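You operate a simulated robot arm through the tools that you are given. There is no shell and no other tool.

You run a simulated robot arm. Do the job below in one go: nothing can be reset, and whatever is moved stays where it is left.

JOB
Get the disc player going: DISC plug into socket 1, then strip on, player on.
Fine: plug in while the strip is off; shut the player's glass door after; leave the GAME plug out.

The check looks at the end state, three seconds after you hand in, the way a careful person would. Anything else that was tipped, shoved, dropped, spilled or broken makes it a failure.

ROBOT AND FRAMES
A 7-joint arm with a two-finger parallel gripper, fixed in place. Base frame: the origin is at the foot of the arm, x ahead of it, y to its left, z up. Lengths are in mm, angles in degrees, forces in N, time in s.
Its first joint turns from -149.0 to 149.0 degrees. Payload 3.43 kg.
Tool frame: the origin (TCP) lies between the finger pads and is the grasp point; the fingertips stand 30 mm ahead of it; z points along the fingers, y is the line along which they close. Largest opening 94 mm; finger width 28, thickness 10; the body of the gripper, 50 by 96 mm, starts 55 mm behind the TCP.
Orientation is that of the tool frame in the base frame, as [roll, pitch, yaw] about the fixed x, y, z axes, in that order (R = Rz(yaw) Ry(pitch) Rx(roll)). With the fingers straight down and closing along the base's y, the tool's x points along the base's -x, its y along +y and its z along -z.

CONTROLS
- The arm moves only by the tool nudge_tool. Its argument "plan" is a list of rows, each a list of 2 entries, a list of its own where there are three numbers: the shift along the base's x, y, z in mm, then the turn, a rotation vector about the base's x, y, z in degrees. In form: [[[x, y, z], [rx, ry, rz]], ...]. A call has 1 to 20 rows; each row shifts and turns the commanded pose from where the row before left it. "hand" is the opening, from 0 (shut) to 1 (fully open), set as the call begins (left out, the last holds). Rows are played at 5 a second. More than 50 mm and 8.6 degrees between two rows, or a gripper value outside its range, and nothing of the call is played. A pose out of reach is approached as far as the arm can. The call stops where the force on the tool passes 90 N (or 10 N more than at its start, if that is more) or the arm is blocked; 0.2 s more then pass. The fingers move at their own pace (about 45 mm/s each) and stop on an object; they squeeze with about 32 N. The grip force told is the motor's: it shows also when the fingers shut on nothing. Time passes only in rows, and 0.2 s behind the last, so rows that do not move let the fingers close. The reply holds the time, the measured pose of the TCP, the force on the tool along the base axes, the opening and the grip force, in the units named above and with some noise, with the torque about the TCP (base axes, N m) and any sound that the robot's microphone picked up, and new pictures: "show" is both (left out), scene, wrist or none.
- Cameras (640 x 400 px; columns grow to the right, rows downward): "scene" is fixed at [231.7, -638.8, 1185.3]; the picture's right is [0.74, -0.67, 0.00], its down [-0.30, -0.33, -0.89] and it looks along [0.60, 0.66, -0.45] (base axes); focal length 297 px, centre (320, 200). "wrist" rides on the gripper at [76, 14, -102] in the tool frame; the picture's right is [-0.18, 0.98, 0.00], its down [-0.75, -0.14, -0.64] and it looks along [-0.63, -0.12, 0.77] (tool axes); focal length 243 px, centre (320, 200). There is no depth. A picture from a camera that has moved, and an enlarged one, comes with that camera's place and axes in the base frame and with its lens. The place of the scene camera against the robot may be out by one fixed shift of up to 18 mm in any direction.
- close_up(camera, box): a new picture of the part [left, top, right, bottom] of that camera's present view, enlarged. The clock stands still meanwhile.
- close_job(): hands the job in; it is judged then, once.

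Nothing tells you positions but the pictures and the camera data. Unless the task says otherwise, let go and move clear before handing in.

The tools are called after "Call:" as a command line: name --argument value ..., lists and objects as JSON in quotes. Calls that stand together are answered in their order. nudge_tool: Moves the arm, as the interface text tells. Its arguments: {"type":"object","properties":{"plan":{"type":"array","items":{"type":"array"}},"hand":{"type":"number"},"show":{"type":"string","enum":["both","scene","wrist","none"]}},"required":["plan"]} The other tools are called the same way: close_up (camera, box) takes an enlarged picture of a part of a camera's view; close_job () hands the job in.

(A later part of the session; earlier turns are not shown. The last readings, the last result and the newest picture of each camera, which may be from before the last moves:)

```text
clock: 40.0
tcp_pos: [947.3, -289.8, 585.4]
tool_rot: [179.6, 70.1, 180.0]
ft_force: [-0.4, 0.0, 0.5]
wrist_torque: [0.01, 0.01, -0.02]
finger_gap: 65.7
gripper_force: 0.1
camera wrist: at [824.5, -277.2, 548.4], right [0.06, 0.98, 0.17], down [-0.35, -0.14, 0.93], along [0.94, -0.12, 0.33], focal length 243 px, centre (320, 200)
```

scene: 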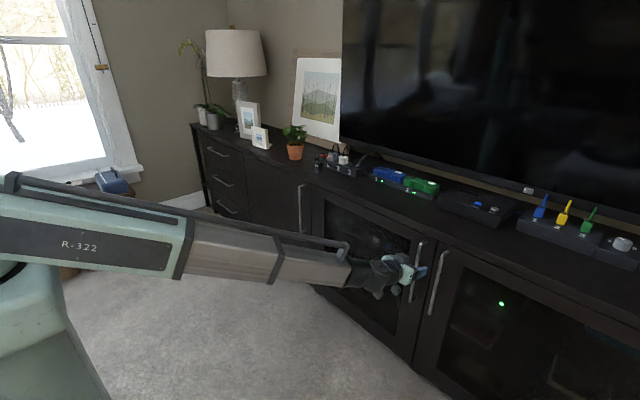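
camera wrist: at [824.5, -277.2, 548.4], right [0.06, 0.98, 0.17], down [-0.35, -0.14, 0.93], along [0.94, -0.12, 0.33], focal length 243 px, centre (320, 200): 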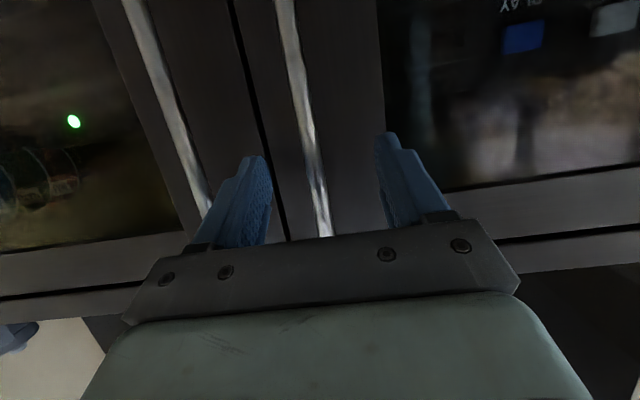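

The fingers are placed around the bar. I close and check that they stop on it.

Call:
nudge_tool --plan '[[[0, 0, 0], [0, 0, 0]], [[0, 0, 0], [0, 0, 0]], [[0, 0, 0], [0, 0, 0]], [[0, 0, 0], [0, 0, 0]], [[0, 0, 0], [0, 0, 0]]]' --hand 0 --show "both"

Call:
close_up --camera "wrist" --box '[200, 60, 440, 260]'

Call:
close_up --camera "scene" --box '[370, 220, 450, 320]'

```text
clock: 41.2
tcp_pos: [945.8, -292.6, 585.8]
tool_rot: [-180.0, 70.0, 179.6]
ft_force: [-2.3, -27.4, 2.4]
wrist_torque: [-0.23, -0.59, -0.47]
finger_gap: 10.8
gripper_force: 44.1
camera wrist: at [824.2, -279.5, 548.5], right [0.07, 0.98, 0.17], down [-0.35, -0.14, 0.93], along [0.94, -0.12, 0.33], focal length 243 px, centre (320, 200)
```

scene: 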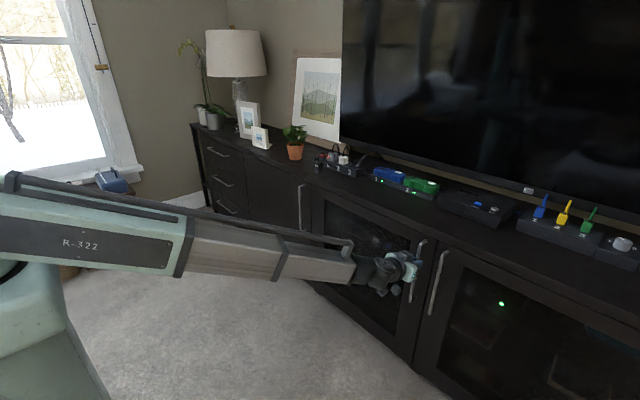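
wrist: 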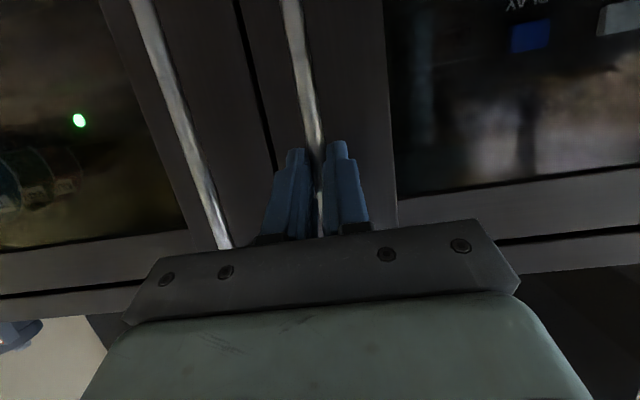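

```text
2.00 times, centred on (320, 160) of wrist
camera zoom: at [824.2, -279.5, 548.5], right [0.07, 0.98, 0.17], down [-0.35, -0.14, 0.93], along [0.94, -0.12, 0.33], focal length 485 px, centre (320, 280)
```

zoom: 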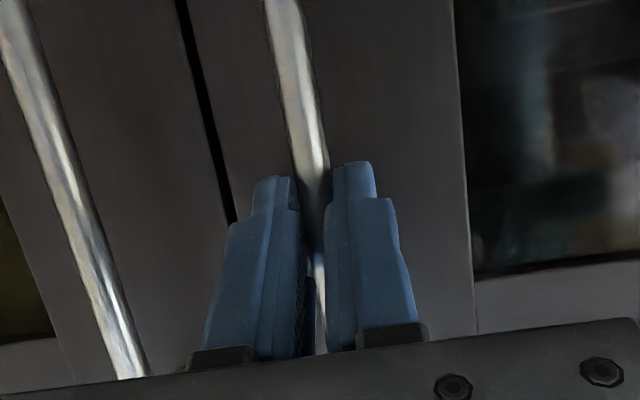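

```text
4.00 times, centred on (410, 270) of scene
camera zoom: at [231.7, -638.8, 1185.3], right [0.74, -0.67, 0.0], down [-0.3, -0.33, -0.89], along [0.6, 0.66, -0.45], focal length 1190 px, centre (-40, -80)
```

zoom: 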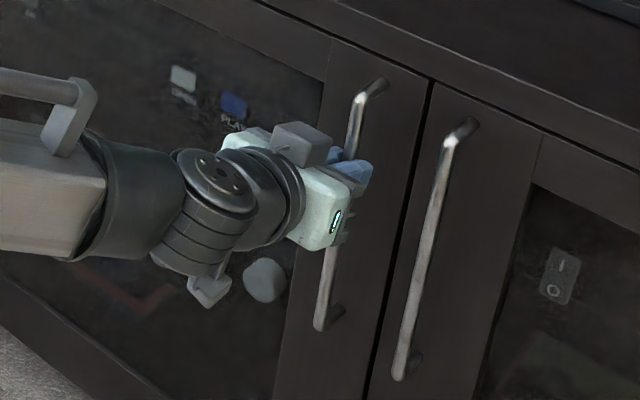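

The fingers hold the 10 mm bar, which is about 17 mm ahead of the TCP. I ease the side load and begin pulling the door open along its arc (hinge near (1000, 265)).

Call:
nudge_tool --plan '[[[0, -1.8, 0], [0, 0, 0]], [[-12, 1, 0], [0, 0, -1.2]], [[-12.3, 1.9, 0], [0, 0, -1.3]], [[-24.2, 4, 0], [0, 0, -2.5]], [[0, 0, 0], [0, 0, 0]]]' --show "both"

```text
clock: 42.4
tcp_pos: [898.1, -286.2, 585.7]
tool_rot: [179.8, 70.3, 174.9]
ft_force: [-2.5, -13.5, 34.6]
wrist_torque: [-0.38, -0.14, -0.26]
finger_gap: 10.7
gripper_force: 44.3
camera wrist: at [776.1, -263.1, 547.8], right [0.14, 0.97, 0.18], down [-0.36, -0.11, 0.93], along [0.92, -0.2, 0.33], focal length 243 px, centre (320, 200)
```

scene: 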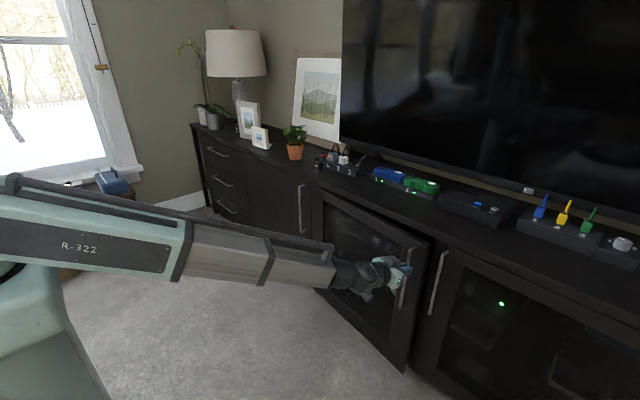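
wrist: 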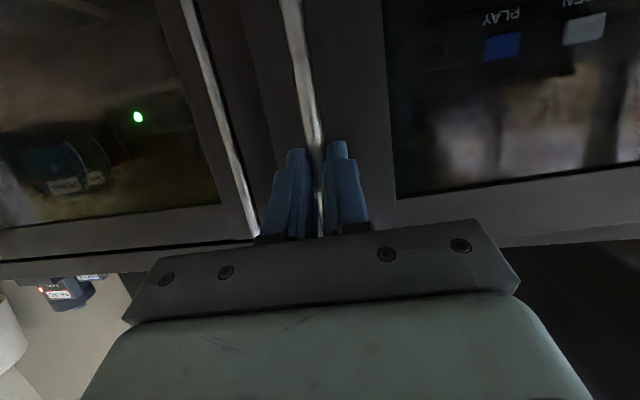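

The door is opening smoothly. I correct the small vertical and side load and continue along the arc.

Call:
nudge_tool --plan '[[[-24, 4.2, 1], [0, 0, -2.5]], [[-23.7, 5.5, 1], [0, 0, -2.5]], [[-23.4, 7, 0], [0, 0, -2.5]], [[-23.1, 8, 0], [0, 0, -2.5]], [[0, 0, 0], [0, 0, 0]]]' --show "scene"

```text
clock: 43.6
tcp_pos: [804.3, -260.6, 586.5]
tool_rot: [-179.9, 70.1, 165.2]
ft_force: [8.5, 25.5, 1.6]
wrist_torque: [0.17, -0.6, 0.56]
finger_gap: 10.9
gripper_force: 44.2
```

scene: 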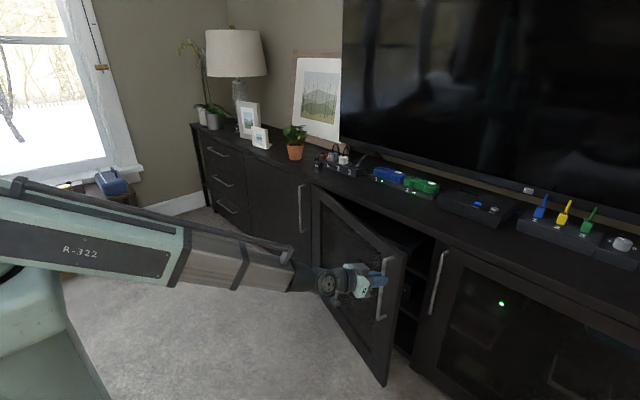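

The door is at about 15°. I continue the arc, with a small +y correction for the side load.

Call:
nudge_tool --plan '[[[-22.7, 10.8, 0], [0, 0, -2.5]], [[-22.3, 10.6, 0], [0, 0, -2.5]], [[-21.9, 11.5, 0], [0, 0, -2.5]], [[-21.4, 12.4, 0], [0, 0, -2.5]], [[0, 0, 0], [0, 0, 0]]]' --show "scene"

```text
clock: 44.1
tcp_pos: [776.2, -249.7, 585.2]
tool_rot: [-179.8, 69.8, 163.9]
ft_force: [13.3, 32.9, -5.5]
wrist_torque: [0.7, 1.02, 0.64]
finger_gap: 10.4
gripper_force: 43.8
out of reach, approached as far as the arm can: row 2
stopped in row 2: the force on the tool passed its limit at 99 N (the readings are from after the stop); the commanded pose is now the measured one
```

scene: 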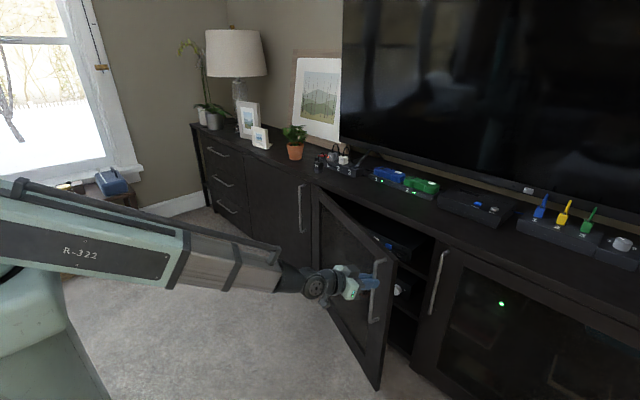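

The arm cannot retract further in this posture; the door is about 18° open and the player's shelf is visible. I let go of the handle here and check.

Call:
nudge_tool --plan '[[[0, 0, 0], [0, 0, 0]], [[0, 0, 0], [0, 0, 0]], [[0, 0, 0], [0, 0, 0]], [[0, 0, 0], [0, 0, 0]]]' --hand 0.6 --show "both"

Call:
close_up --camera "scene" --box '[300, 170, 460, 290]'

```text
clock: 45.1
tcp_pos: [774.5, -252.1, 586.3]
tool_rot: [180.0, 69.8, 163.4]
ft_force: [-1.0, -0.5, -0.7]
wrist_torque: [-0.02, 0.02, 0.0]
finger_gap: 56.2
gripper_force: 0.1
camera wrist: at [661.4, -204.6, 549.3], right [0.34, 0.92, 0.17], down [-0.37, -0.04, 0.93], along [0.86, -0.38, 0.33], focal length 243 px, centre (320, 200)
```

scene: 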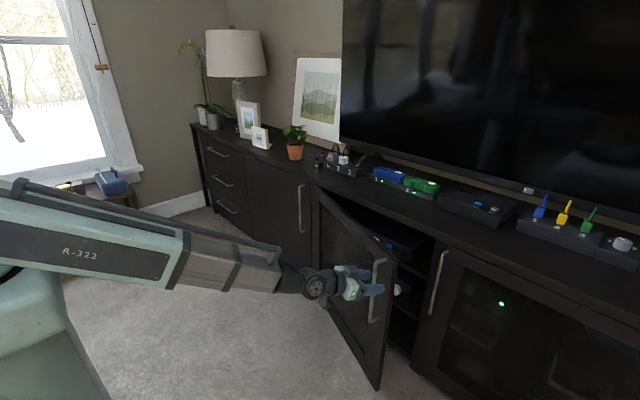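
wrist: 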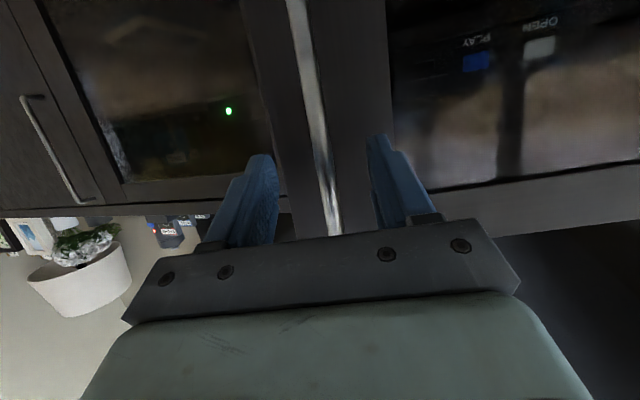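

```text
3.33 times, centred on (380, 230) of scene
camera zoom: at [231.7, -638.8, 1185.3], right [0.74, -0.67, 0.0], down [-0.3, -0.33, -0.89], along [0.6, 0.66, -0.45], focal length 992 px, centre (120, 100)
```

zoom: 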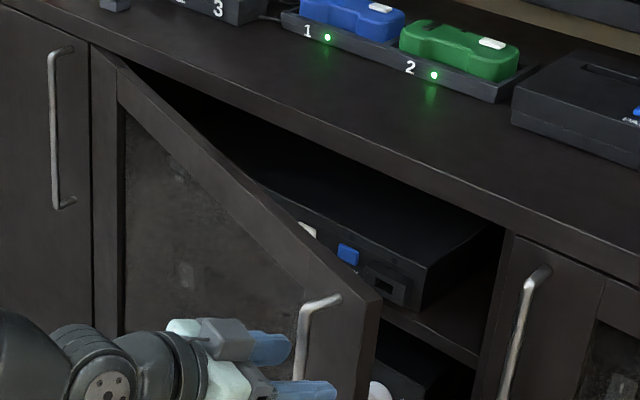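

The player (a dark box with its OPEN/PLAY buttons on the front) is visible behind the open door, whose top edge is near z 687. I raise the open fingers up off the handle, turn the tool to point down, and move above the gap behind the door's free end to push it open from inside.

Call:
nudge_tool --plan '[[[0, 0, 20], [0, 0, 0]], [[0, 0, 35], [0, 0, 0]], [[0, 0, 40], [0, 0, 0]], [[0, 0, 45], [0, 0, 0]], [[0, 0, 15], [2.0, 6.71, 0]], [[0, 0, 15], [2.0, 6.71, 0]], [[0, 0, 10], [2.0, 6.71, 0]], [[0, 0, 10], [2.0, 6.71, 0]], [[0, 0, 10], [2.0, 6.71, 0]], [[0, 0, 10], [2.0, 6.71, 0]], [[0, 0, 5], [2.0, 6.71, 0]], [[0, 0, 5], [2.0, 6.71, 0]], [[0, 0, 0], [2.0, 6.71, 0]], [[0, 0, 0], [2.0, 6.71, 0]], [[35, 15, 0], [0, 0, 5.5]], [[40, 15, 0], [0, 0, 5.5]], [[40, 18, 0], [0, 0, 5.6]], [[0, 0, 0], [0, 0, 0]]]' --hand 0.6 --show "both"

```text
clock: 48.9
tcp_pos: [891.9, -197.5, 798.3]
tool_rot: [178.3, 4.5, -179.9]
ft_force: [-1.2, 0.7, 0.5]
wrist_torque: [-0.01, 0.01, 0.03]
finger_gap: 56.4
gripper_force: 0.1
out of reach, approached as far as the arm can: row 5
camera wrist: at [807.7, -188.5, 894.6], right [0.18, 0.98, 0.04], down [0.7, -0.16, 0.7], along [0.69, -0.09, -0.72], focal length 243 px, centre (320, 200)
```

scene: 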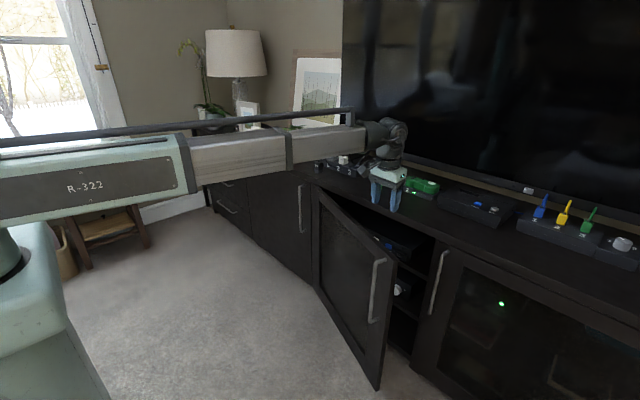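
wrist: 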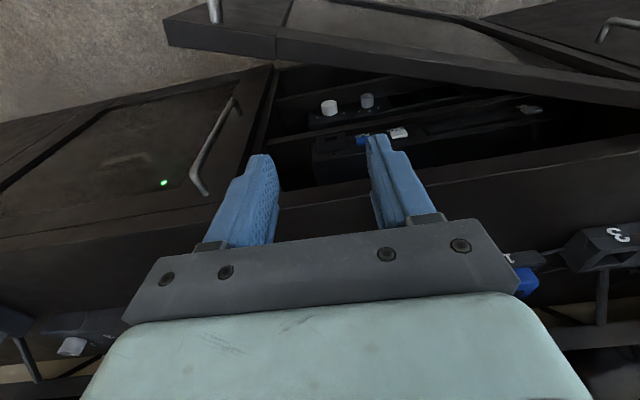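

The hand is above the gap between the door and the cabinet. I close the fingers, shift 10 mm toward the cabinet, and lower them behind the door's top rail.

Call:
nudge_tool --plan '[[[10, -3, 0], [0, 4.5, 0]], [[0, 0, -10], [0, 0, 0]], [[0, 0, -20], [0, 0, 0]], [[0, 0, -25], [0, 0, 0]], [[0, 0, -30], [0, 0, 0]], [[0, 0, -30], [0, 0, 0]], [[0, 0, -15], [0, 0, 0]], [[0, 0, 0], [0, 0, 0]]]' --hand 0 --show "both"

Call:
close_up --camera "scene" --box '[300, 150, 460, 290]'

```text
clock: 50.7
tcp_pos: [904.2, -200.6, 669.6]
tool_rot: [178.3, 0.0, -179.9]
ft_force: [0.2, 0.2, -1.1]
wrist_torque: [-0.03, 0.0, -0.03]
finger_gap: 0.0
gripper_force: 32.1
camera wrist: at [827.4, -191.2, 772.4], right [0.18, 0.98, 0.03], down [0.75, -0.16, 0.64], along [0.63, -0.1, -0.77], focal length 243 px, centre (320, 200)
```

scene: 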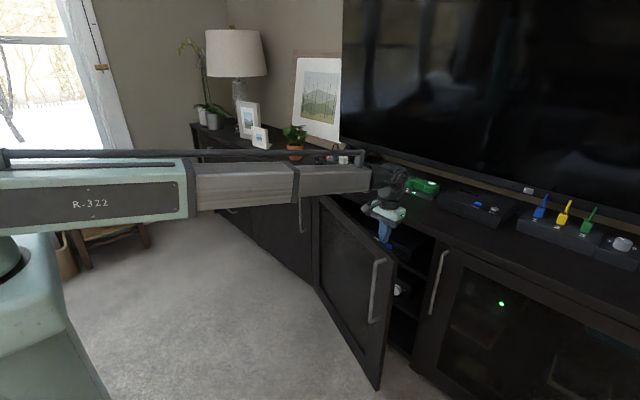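
wrist: 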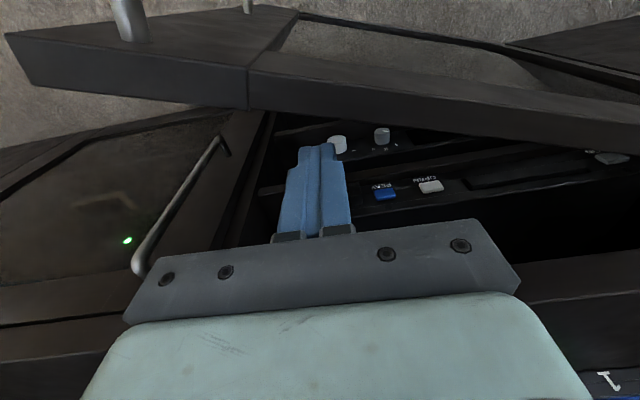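

```text
2.86 times, centred on (380, 220) of scene
camera zoom: at [231.7, -638.8, 1185.3], right [0.74, -0.67, 0.0], down [-0.3, -0.33, -0.89], along [0.6, 0.66, -0.45], focal length 850 px, centre (149, 143)
```

zoom: 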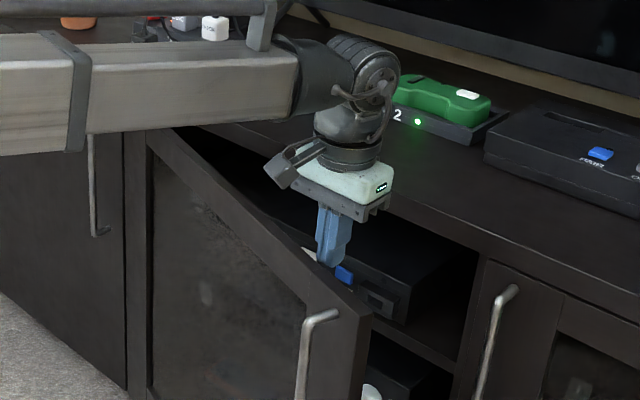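

The closed fingers are behind the door's top rail with nothing touched. I now push the door open along its arc.

Call:
nudge_tool --plan '[[[-18, -2.4, 0], [0, 0, 0]], [[-21, 12.7, 0], [0, 0, 0]], [[-21, 12.7, 0], [0, 0, 0]], [[-21, 12.7, 0], [0, 0, 0]], [[-21, 12.7, 0], [0, 0, 0]], [[-17.4, 16, 0], [0, 0, 0]], [[-17.4, 16, 0], [0, 0, 0]], [[-17.4, 16, 0], [0, 0, 0]], [[-17.4, 16, 0], [0, 0, 0]], [[-17.4, 16, 0], [0, 0, 0]]]' --show "both"

```text
clock: 52.9
tcp_pos: [713.3, -72.6, 667.2]
tool_rot: [178.4, 0.0, -179.9]
ft_force: [-0.7, -0.2, 0.2]
wrist_torque: [0.03, 0.02, 0.0]
finger_gap: 0.1
gripper_force: 31.8
camera wrist: at [637.2, -62.8, 769.3], right [0.18, 0.98, 0.03], down [0.75, -0.16, 0.64], along [0.63, -0.1, -0.77], focal length 243 px, centre (320, 200)
```

scene: 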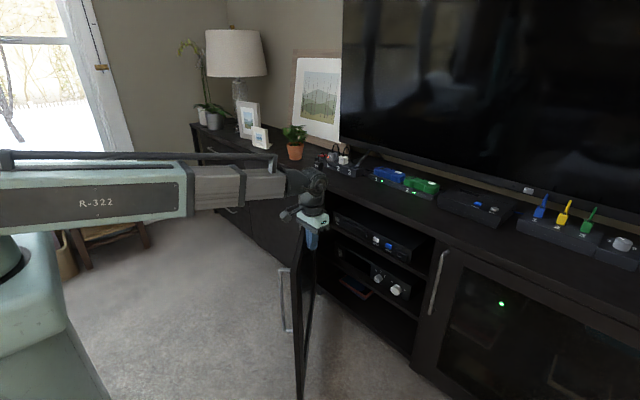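
wrist: 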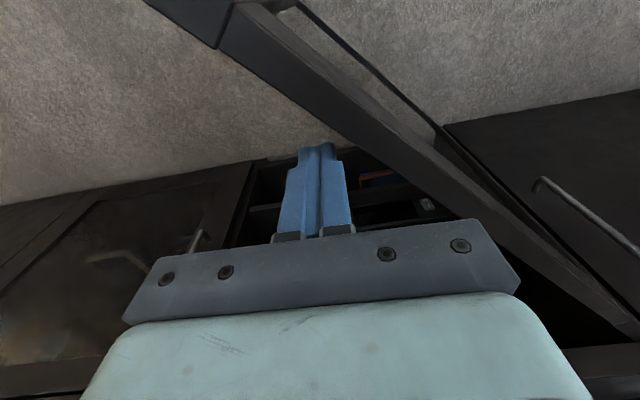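

The door is open past 45° and the player is in full view on the upper shelf. I keep pushing toward 90°.

Call:
nudge_tool --plan '[[[-11.8, 19.3, 0], [0, 0, 0]], [[-11.8, 19.3, 0], [0, 0, 0]], [[-11.8, 19.3, 0], [0, 0, 0]], [[-11.8, 19.3, 0], [0, 0, 0]], [[-11.8, 19.3, 0], [0, 0, 0]], [[-6.4, 21, 0], [0, 0, 0]], [[-6.4, 21, 0], [0, 0, 0]], [[-6.4, 21, 0], [0, 0, 0]], [[-6.4, 21, 0], [0, 0, 0]], [[-6.4, 21, 0], [0, 0, 0]], [[-2.4, 21, 0], [0, 0, 0]], [[-2.4, 21, 0], [0, 0, 0]], [[-2.4, 21, 0], [0, 0, 0]], [[-2.4, 21, 0], [0, 0, 0]], [[-2.4, 21, 0], [0, 0, 0]], [[0, 0, 0], [0, 0, 0]]]' --show "both"

```text
clock: 56.3
tcp_pos: [611.8, 232.9, 670.6]
tool_rot: [178.3, 0.0, 180.0]
ft_force: [0.0, -0.7, -0.1]
wrist_torque: [0.0, 0.03, 0.02]
finger_gap: 0.2
gripper_force: 31.9
camera wrist: at [535.2, 242.4, 772.7], right [0.18, 0.98, 0.03], down [0.75, -0.16, 0.64], along [0.63, -0.1, -0.77], focal length 243 px, centre (320, 200)
```

scene: 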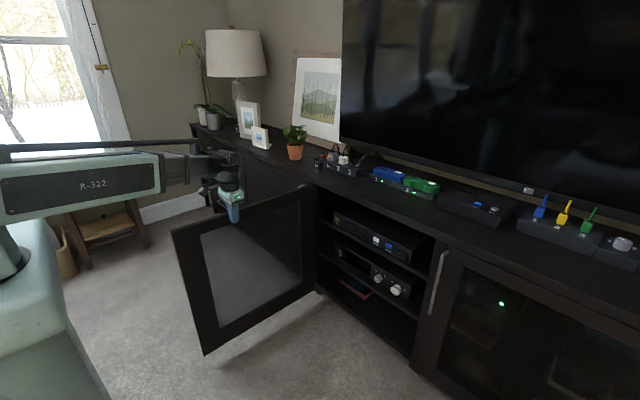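
wrist: 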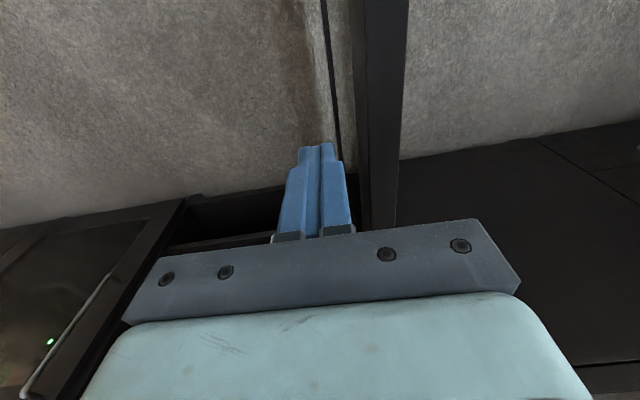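

The door stands at about 90° and stays there. I look closely at the player on the upper shelf.

Call:
close_up --camera "scene" --box '[310, 190, 430, 270]'

Call:
close_up --camera "scene" --box '[320, 195, 368, 235]'

Call:
close_up --camera "scene" --box '[300, 140, 380, 190]'

```text
5.00 times, centred on (370, 230) of scene
camera zoom: at [231.7, -638.8, 1185.3], right [0.74, -0.67, 0.0], down [-0.3, -0.33, -0.89], along [0.6, 0.66, -0.45], focal length 1487 px, centre (70, 50)
```

zoom: 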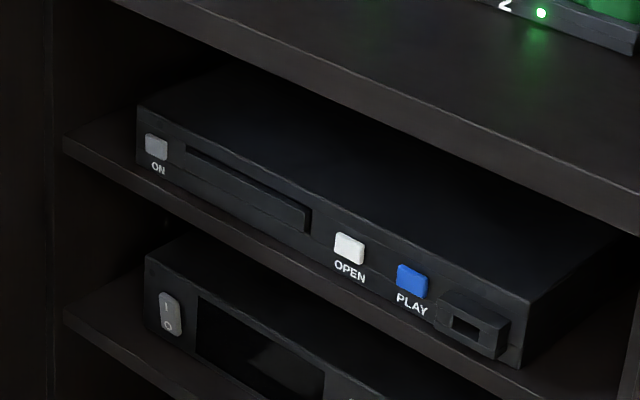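

```text
10.00 times, centred on (344, 215) of scene
camera zoom: at [231.7, -638.8, 1185.3], right [0.74, -0.67, 0.0], down [-0.3, -0.33, -0.89], along [0.6, 0.66, -0.45], focal length 2974 px, centre (80, 50)
```

zoom: 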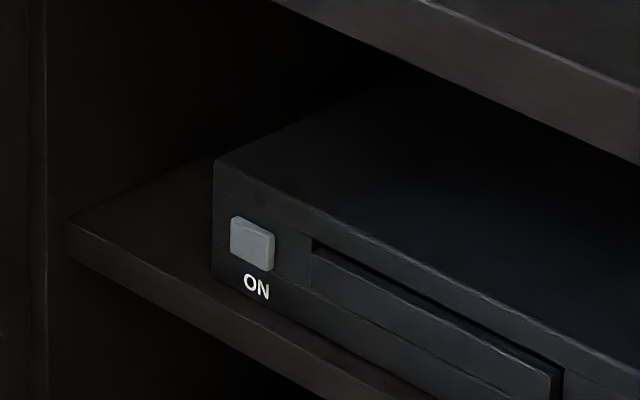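

```text
8.00 times, centred on (340, 165) of scene
camera zoom: at [231.7, -638.8, 1185.3], right [0.74, -0.67, 0.0], down [-0.3, -0.33, -0.89], along [0.6, 0.66, -0.45], focal length 2380 px, centre (160, 480)
```

zoom: 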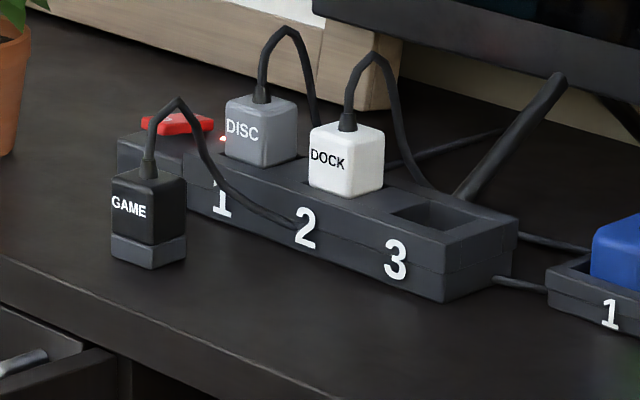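

The player is off and its ON button is at the left end of its front, clear of anything else. I move away from the door, go in front of the player, fix the small roll error, and tilt the tool forward.

Call:
nudge_tool --plan '[[[5, -30, 0], [-1.7, 0, 0]], [[15, -35, 0], [0, 0, 0]], [[35, -30, 0], [0, 0, 0]], [[45, -5, 0], [0, 0, 0]], [[45, 0, 0], [0, 0, 0]], [[45, 0, 0], [0, 0, 0]], [[45, 0, 0], [0, 0, 0]], [[10, 0, -10], [0, -8, 0]], [[5, 0, -15], [0, -8, 0]], [[0, 0, -15], [0, -8, 0]], [[0, 0, -15], [0, -8, 0]], [[0, 0, -15], [0, -8, 0]], [[0, 0, -15], [0, -8, 0]], [[0, 0, -15], [0, -8, 0]], [[0, 0, -15], [0, -8, 0]], [[0, 0, -15], [0, -6, 0]], [[0, 0, 0], [0, 0, 0]]]' --hand 0 --show "both"

Call:
close_up --camera "wrist" --box '[200, 40, 440, 220]'

```text
clock: 59.9
tcp_pos: [862.5, 131.5, 545.5]
tool_rot: [-179.1, 66.5, 180.0]
ft_force: [1.0, 0.4, 0.6]
wrist_torque: [-0.02, 0.01, 0.01]
finger_gap: 0.0
gripper_force: 32.1
out of reach, approached as far as the arm can: row 15
camera wrist: at [737.3, 145.9, 516.7], right [0.09, 0.98, 0.16], down [-0.29, -0.13, 0.95], along [0.95, -0.13, 0.27], focal length 243 px, centre (320, 200)
```

scene: 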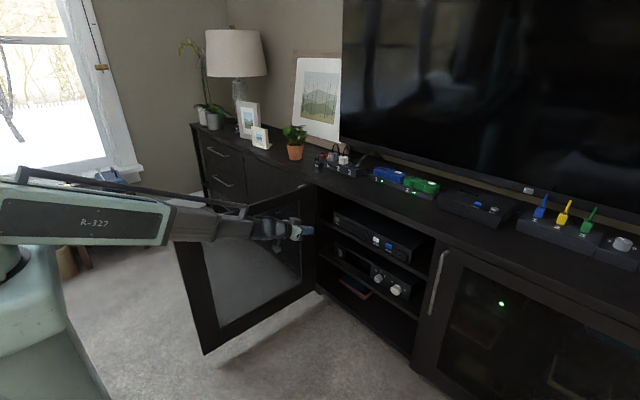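
wrist: 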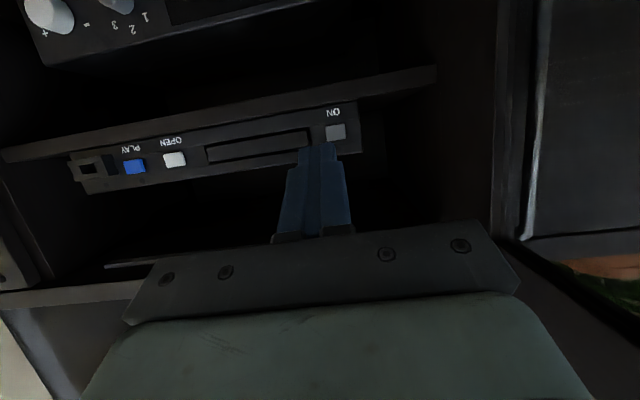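

```text
2.22 times, centred on (320, 130) of wrist
camera zoom: at [737.3, 145.9, 516.7], right [0.09, 0.98, 0.16], down [-0.29, -0.13, 0.95], along [0.95, -0.13, 0.27], focal length 539 px, centre (320, 356)
```

zoom: 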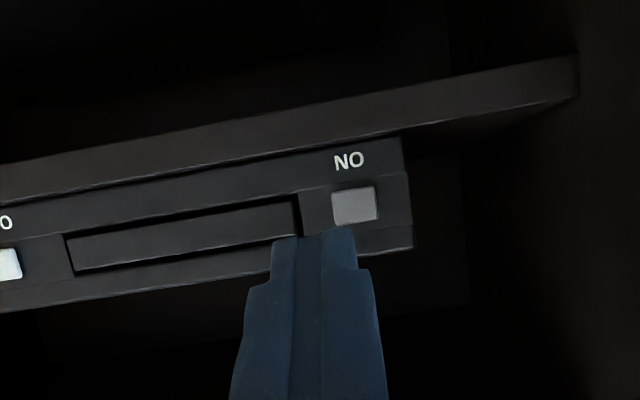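

The ON button is at about (1036, 137, 521), in front of the closed fingers. I move forward to just short of it, aligning y and z.

Call:
nudge_tool --plan '[[[30, 2, -8], [0, -1, 0]], [[30, 2, -8], [0, -1, 0]], [[25, 1.5, -9], [0, -1, 0]], [[0, 0, 0], [0, 0, 0]]]' --show "wrist"

Call:
close_up --camera "wrist" --box '[240, 60, 400, 180]'

Call:
close_up --camera "scene" --box '[300, 190, 380, 250]'

```text
clock: 60.9
tcp_pos: [946.5, 138.1, 522.6]
tool_rot: [-179.0, 69.5, -179.9]
ft_force: [-0.2, 0.3, -0.6]
wrist_torque: [0.01, 0.03, -0.05]
finger_gap: 0.2
gripper_force: 32.3
camera wrist: at [823.5, 152.2, 485.6], right [0.08, 0.98, 0.17], down [-0.34, -0.13, 0.93], along [0.94, -0.13, 0.32], focal length 243 px, centre (320, 200)
```

wrist: 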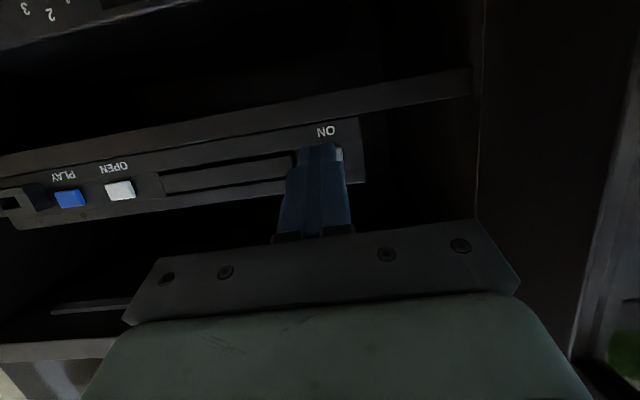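

```text
3.33 times, centred on (320, 120) of wrist
camera zoom: at [823.5, 152.2, 485.6], right [0.08, 0.98, 0.17], down [-0.34, -0.13, 0.93], along [0.94, -0.13, 0.32], focal length 809 px, centre (320, 467)
```

zoom: 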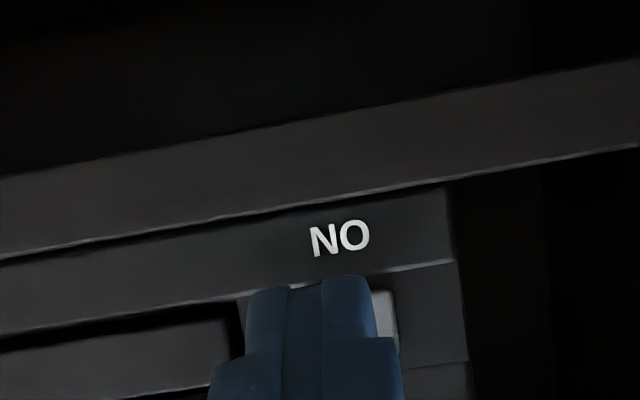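

```text
6.67 times, centred on (340, 220) of scene
camera zoom: at [231.7, -638.8, 1185.3], right [0.74, -0.67, 0.0], down [-0.3, -0.33, -0.89], along [0.6, 0.66, -0.45], focal length 1983 px, centre (187, 67)
```

zoom: 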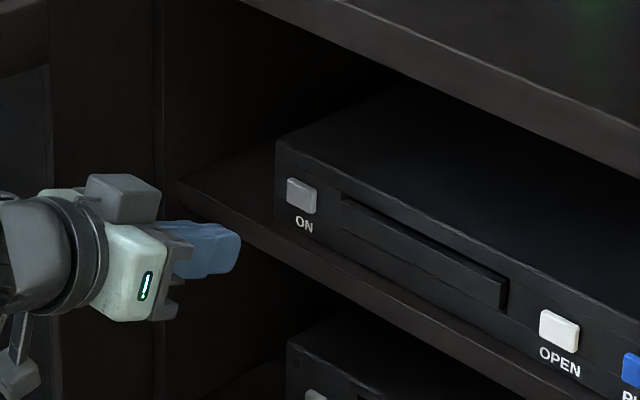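

The finger tip covers the ON button from this view, aligned within about 1 mm in y and slightly high. I lower 4 mm and close in on it.

Call:
nudge_tool --plan '[[[20, 0.5, -4], [0, 0, 0]], [[17, 0, 0], [0, 0, 0]], [[0, 0, 0], [0, 0, 0]]]' --show "both"

Call:
close_up --camera "wrist" --box '[240, 60, 400, 180]'

Call:
close_up --camera "scene" --box '[310, 195, 374, 243]'

```text
clock: 61.7
tcp_pos: [982.6, 136.9, 516.2]
tool_rot: [-179.0, 69.5, -180.0]
ft_force: [0.0, -0.5, -0.1]
wrist_torque: [-0.01, -0.02, 0.02]
finger_gap: 0.0
gripper_force: 31.9
camera wrist: at [860.0, 152.3, 480.6], right [0.08, 0.98, 0.17], down [-0.34, -0.13, 0.93], along [0.94, -0.13, 0.32], focal length 243 px, centre (320, 200)
```

scene: 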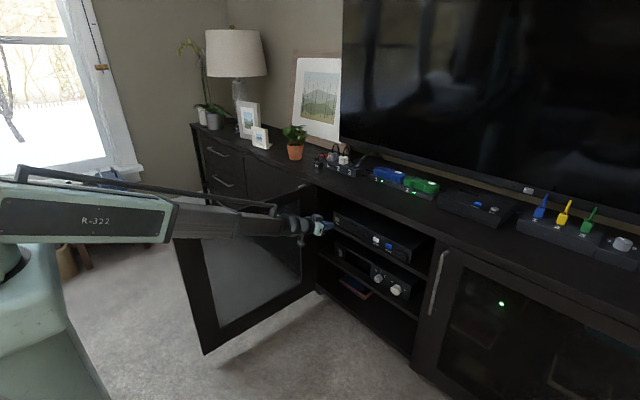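
wrist: 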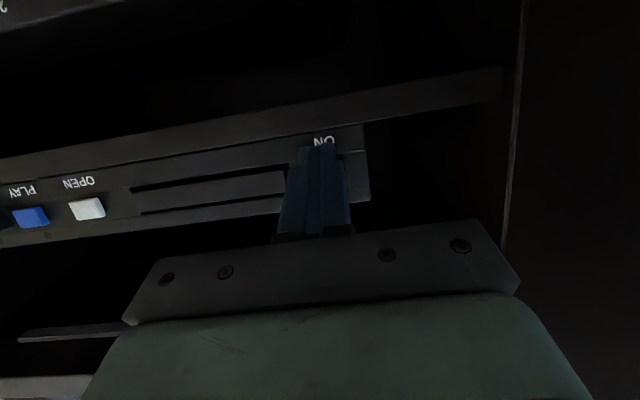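

```text
3.33 times, centred on (320, 120) of wrist
camera zoom: at [860.0, 152.3, 480.6], right [0.08, 0.98, 0.17], down [-0.34, -0.13, 0.93], along [0.94, -0.13, 0.32], focal length 809 px, centre (320, 467)
```

zoom: 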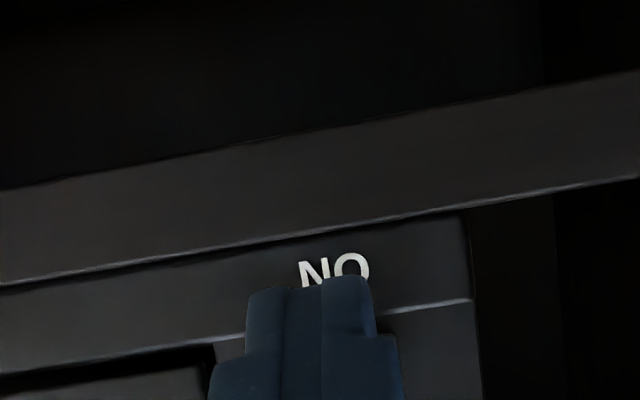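

```text
8.33 times, centred on (342, 219) of scene
camera zoom: at [231.7, -638.8, 1185.3], right [0.74, -0.67, 0.0], down [-0.3, -0.33, -0.89], along [0.6, 0.66, -0.45], focal length 2479 px, centre (137, 42)
```

zoom: 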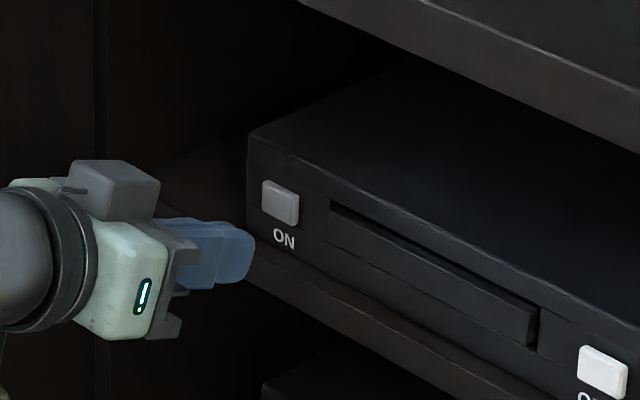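

Cross-checking both views, the button's centre is nearer (1040, 137, 523), so the tip is about 4 mm low. I raise it 4 mm and approach, then press in small steps.

Call:
nudge_tool --plan '[[[6, 0, 4], [0, 0, 0]], [[6, 0, 0], [0, 0, 0]], [[4, 0, 0], [0, 0, 0]], [[0, 0, 0], [0, 0, 0]]]' --show "scene"

Call:
close_up --camera "scene" --box '[310, 195, 374, 243]'

Call:
close_up --camera "wrist" --box '[240, 60, 400, 180]'

```text
clock: 62.7
tcp_pos: [998.5, 135.8, 520.5]
tool_rot: [-179.0, 69.4, -179.9]
ft_force: [-0.5, -0.3, -0.2]
wrist_torque: [0.01, 0.02, -0.01]
finger_gap: 0.0
gripper_force: 31.8
```

scene: 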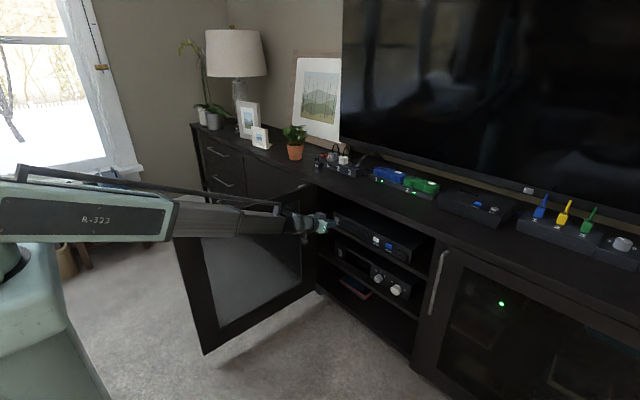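

```text
8.33 times, centred on (342, 219) of scene
camera zoom: at [231.7, -638.8, 1185.3], right [0.74, -0.67, 0.0], down [-0.3, -0.33, -0.89], along [0.6, 0.66, -0.45], focal length 2479 px, centre (137, 42)
```

zoom: 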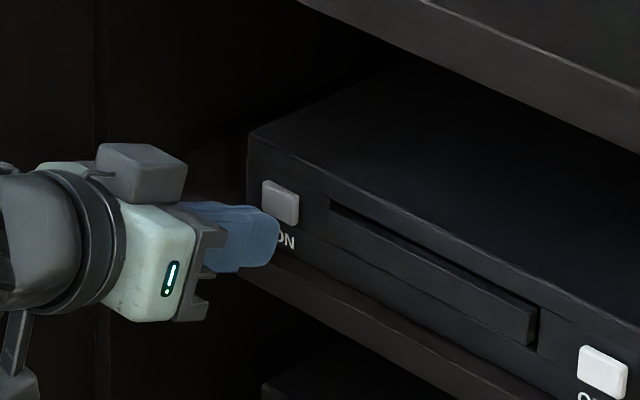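

```text
3.33 times, centred on (320, 120) of wrist
camera zoom: at [876.3, 150.4, 484.6], right [0.08, 0.98, 0.17], down [-0.34, -0.13, 0.93], along [0.94, -0.13, 0.32], focal length 809 px, centre (320, 467)
```

zoom: 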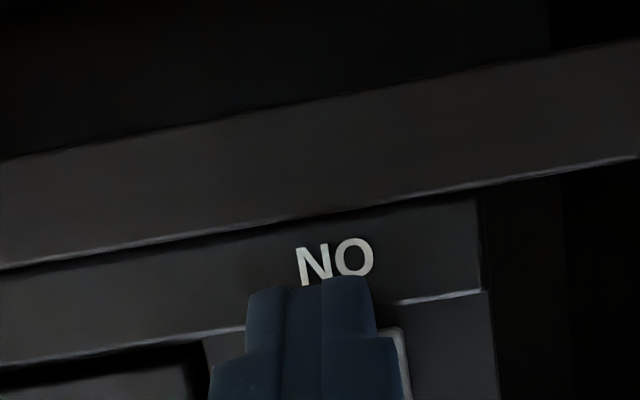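

The tip is now at button height, a few mm right of its centre. I shift 3.5 mm in +y and press forward in 2 mm steps.

Call:
nudge_tool --plan '[[[0, 3.5, 0], [0, 0, 0]], [[2, 0, 0], [0, 0, 0]], [[2, 0, 0], [0, 0, 0]], [[2, 0, 0], [0, 0, 0]], [[0, 0, 0], [0, 0, 0]]]' --show "none"

```text
clock: 63.9
tcp_pos: [1006.2, 140.4, 521.6]
tool_rot: [-179.0, 69.5, -180.0]
ft_force: [-0.8, 0.2, -0.5]
wrist_torque: [0.01, 0.01, 0.04]
finger_gap: 0.1
gripper_force: 32.0
```

Call:
nudge_tool --plan '[[[1.5, 0, 0], [0, 0, 0]], [[1.5, 0, 0], [0, 0, 0]], [[0, 0, 0], [0, 0, 0]]]' --show "scene"

Call:
close_up --camera "scene" --box '[310, 195, 374, 243]'

```text
clock: 64.7
tcp_pos: [1009.5, 141.1, 521.1]
tool_rot: [-179.0, 69.5, -179.8]
ft_force: [-2.7, 1.1, -2.3]
wrist_torque: [0.02, 0.04, 0.0]
finger_gap: 0.0
gripper_force: 32.2
heard: click
```

scene: 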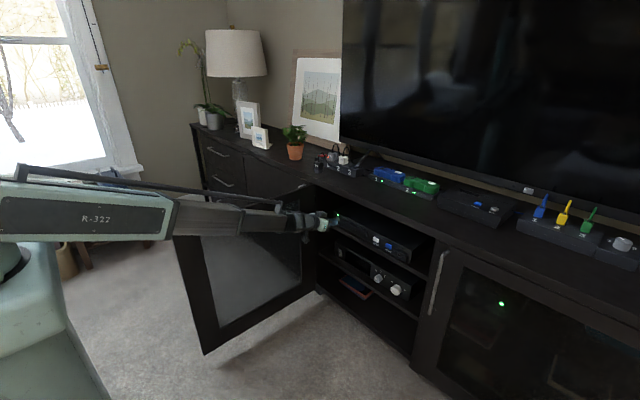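

```text
8.33 times, centred on (342, 219) of scene
camera zoom: at [231.7, -638.8, 1185.3], right [0.74, -0.67, 0.0], down [-0.3, -0.33, -0.89], along [0.6, 0.66, -0.45], focal length 2479 px, centre (137, 42)
```

zoom: 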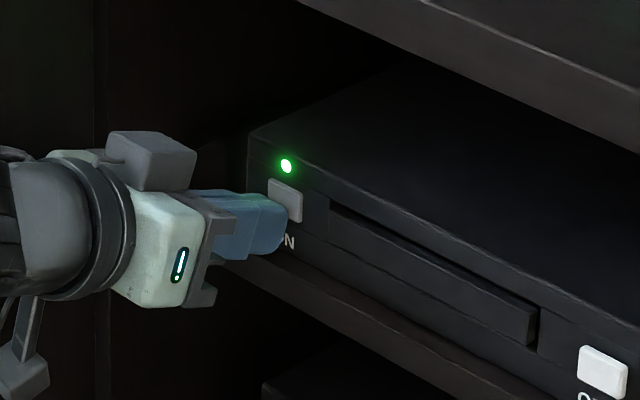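

Click heard and the player's green lamp above ON is lit: the player is on. I draw straight back, return the tool to pointing down, and rise above the door's top.

Call:
nudge_tool --plan '[[[-5, 0, 0], [0, 0, 0]], [[-20, 0, 0], [0, 0, 0]], [[-40, 0, 0], [0, 0, 0]], [[-40, 0, 5], [0, 0, 0]], [[0, 0, 15], [0, 8, 0]], [[0, 0, 15], [0, 8, 0]], [[0, 0, 15], [0, 8, 0]], [[0, 0, 15], [0, 8, 0]], [[0, 0, 15], [0, 8, 0]], [[0, 0, 15], [0, 8, 0]], [[0, 0, 15], [0, 8, 0]], [[0, 0, 15], [0, 8, 0]], [[0, 0, 15], [0, 5.5, 0]], [[0, 0, 40], [0, 0, 0]], [[0, 0, 40], [0, 0, 0]], [[0, 0, 40], [0, 0, 0]], [[0, 0, 25], [0, 0, 0]], [[0, 0, 0], [0, 0, 0]]]' --show "both"

Call:
close_up --camera "scene" --box '[310, 190, 430, 270]'

```text
clock: 68.5
tcp_pos: [904.7, 136.6, 797.0]
tool_rot: [-177.7, 4.9, 179.8]
ft_force: [0.4, -0.2, -0.1]
wrist_torque: [-0.03, -0.02, 0.03]
finger_gap: 0.0
gripper_force: 31.6
out of reach, approached as far as the arm can: row 5, 6
camera wrist: at [820.4, 153.7, 892.2], right [0.19, 0.98, -0.02], down [0.7, -0.12, 0.71], along [0.69, -0.15, -0.7], focal length 243 px, centre (320, 200)
```

scene: 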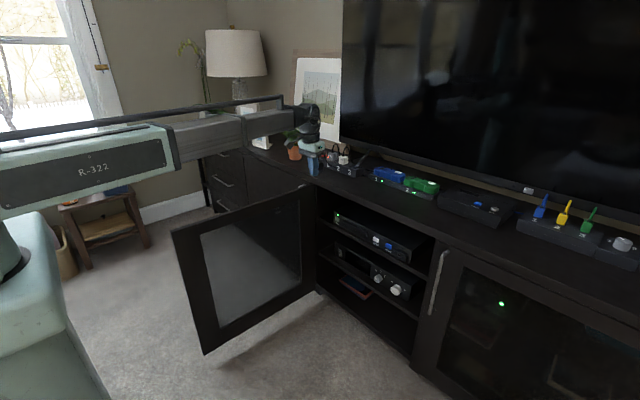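
wrist: 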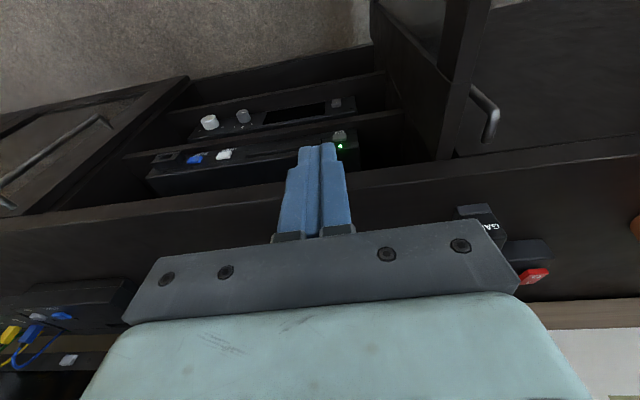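

```text
5.00 times, centred on (370, 230) of scene
camera zoom: at [231.7, -638.8, 1185.3], right [0.74, -0.67, 0.0], down [-0.3, -0.33, -0.89], along [0.6, 0.66, -0.45], focal length 1487 px, centre (70, 50)
```

zoom: 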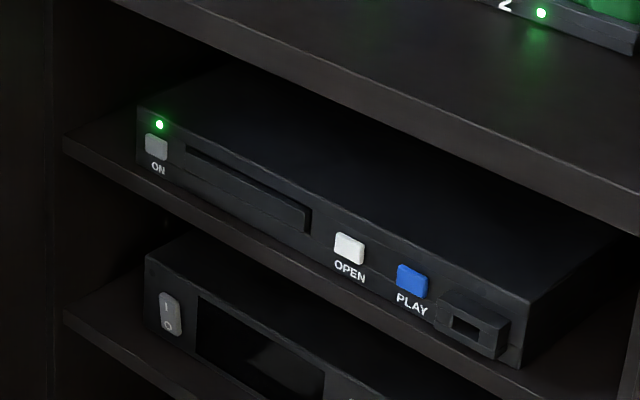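

The player shows its green lamp and has not moved. I now carry the hand over the open door's top to its outer side and lower the closed fingers there.

Call:
nudge_tool --plan '[[[-30, 15, 10], [2.3, 4.9, 0]], [[-42, 25, 0], [0, 0, 0]], [[-42, 25, 0], [0, 0, 0]], [[-42, 25, 0], [0, 0, 0]], [[-42, 25, 0], [0, 0, 0]], [[-42, 25, 0], [0, 0, 0]], [[-42, 23, 0], [0, 0, 0]], [[0, 0, 0], [0, 0, 0]]]' --hand 0 --show "both"

```text
clock: 70.3
tcp_pos: [624.8, 297.1, 804.9]
tool_rot: [-180.0, -0.1, 179.8]
ft_force: [-0.8, 0.4, 0.2]
wrist_torque: [0.02, -0.01, -0.01]
finger_gap: 0.1
gripper_force: 31.4
camera wrist: at [547.5, 310.9, 906.3], right [0.19, 0.98, 0.0], down [0.75, -0.14, 0.64], along [0.63, -0.12, -0.77], focal length 243 px, centre (320, 200)
```

scene: 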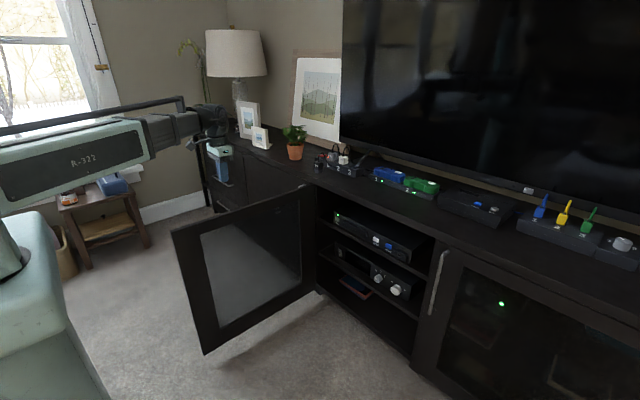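
wrist: 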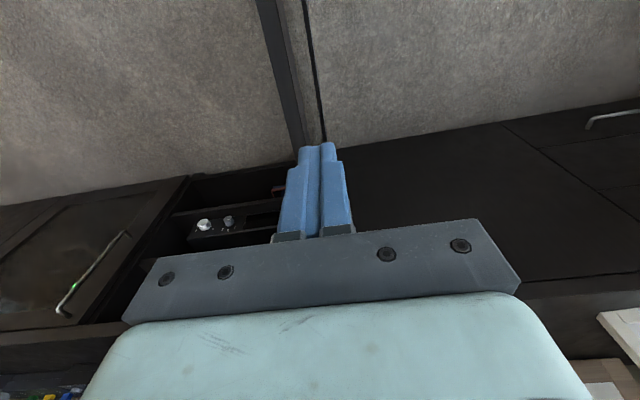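

The door's top edge runs just right of the fingers in this view. I measure it before lowering.

Call:
close_up --camera "wrist" --box '[220, 0, 380, 150]'

```text
2.67 times, centred on (300, 75) of wrist
camera zoom: at [547.5, 310.9, 906.3], right [0.19, 0.98, 0.0], down [0.75, -0.14, 0.64], along [0.63, -0.12, -0.77], focal length 647 px, centre (373, 533)
```

zoom: 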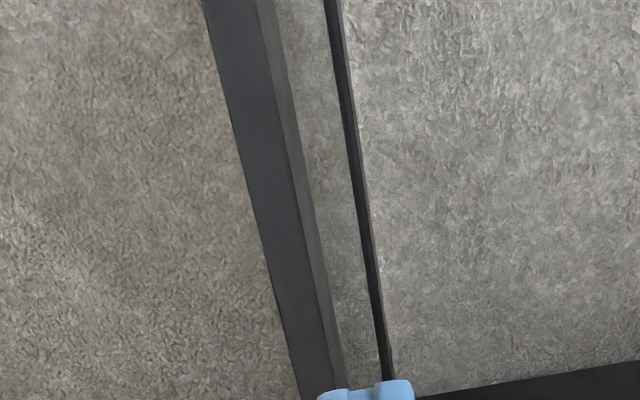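

The door's outer face is at about y 278 here, so I step 22 mm further out and lower the fingers outside it.

Call:
nudge_tool --plan '[[[0, 22, 0], [0, 0, 0]], [[0, 0, -30], [0, 0, 0]], [[0, 0, -35], [0, 0, 0]], [[0, 0, -35], [0, 0, 0]], [[0, 0, -35], [0, 0, 0]], [[0, 0, 0], [0, 0, 0]]]' --show "both"

```text
clock: 71.7
tcp_pos: [623.2, 318.4, 671.3]
tool_rot: [180.0, 0.2, 179.7]
ft_force: [-0.2, 0.2, -0.3]
wrist_torque: [-0.01, -0.02, -0.02]
finger_gap: 0.0
gripper_force: 31.9
camera wrist: at [546.7, 331.9, 773.2], right [0.19, 0.98, 0.0], down [0.75, -0.14, 0.64], along [0.63, -0.12, -0.77], focal length 243 px, centre (320, 200)
```

scene: 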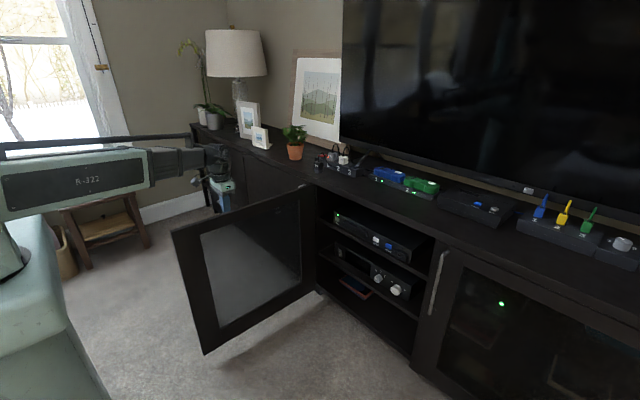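
wrist: 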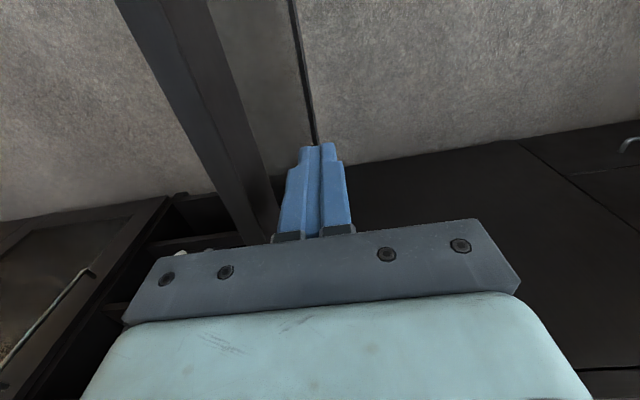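

The fingers are outside the door with clearance. I push it closed along its arc, first to about 45°.

Call:
nudge_tool --plan '[[[-1.5, -20, 0], [0, 0, 0]], [[-1.5, -20, 0], [0, 0, 0]], [[-1, -19.9, 0], [0, 0, 0]], [[-1, -19.9, 0], [0, 0, 0]], [[-1, -19.9, 0], [0, 0, 0]], [[-1, -19.9, 0], [0, 0, 0]], [[-1, -19.9, 0], [0, 0, 0]], [[4.4, -20.4, 0], [0, 0, 0]], [[4.4, -20.4, 0], [0, 0, 0]], [[4.4, -20.4, 0], [0, 0, 0]], [[4.4, -20.4, 0], [0, 0, 0]], [[4.4, -20.4, 0], [0, 0, 0]], [[10.8, -18.7, 0], [0, 0, 0]], [[10.8, -18.7, 0], [0, 0, 0]], [[10.8, -18.7, 0], [0, 0, 0]], [[10.8, -18.7, 0], [0, 0, 0]], [[10.8, -18.7, 0], [0, 0, 0]]]' --show "both"

```text
clock: 75.3
tcp_pos: [692.6, -14.3, 670.2]
tool_rot: [-180.0, 0.0, 180.0]
ft_force: [-0.2, 0.0, -0.7]
wrist_torque: [-0.01, 0.0, 0.02]
finger_gap: 0.0
gripper_force: 31.5
camera wrist: at [616.0, -1.0, 772.3], right [0.19, 0.98, 0.0], down [0.75, -0.14, 0.64], along [0.63, -0.12, -0.77], focal length 243 px, centre (320, 200)
```

scene: 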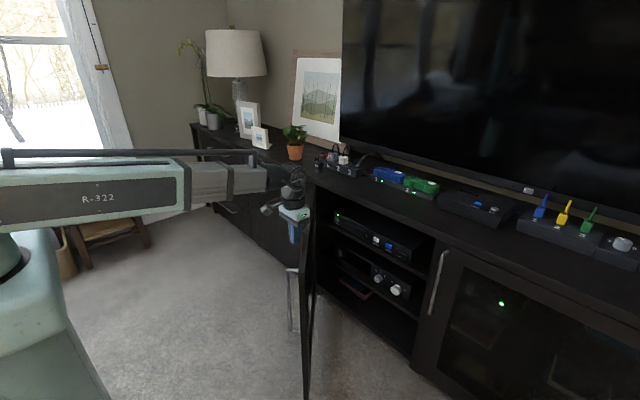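
wrist: 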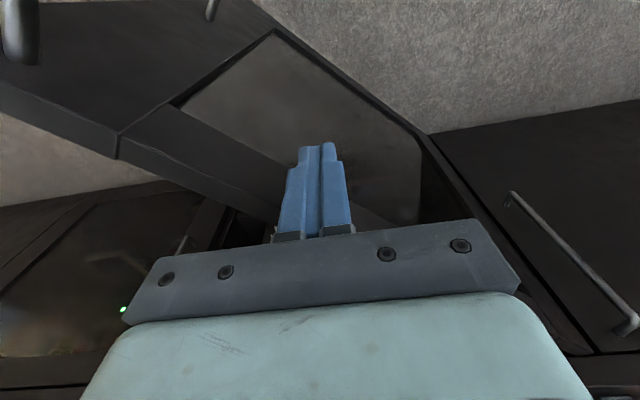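

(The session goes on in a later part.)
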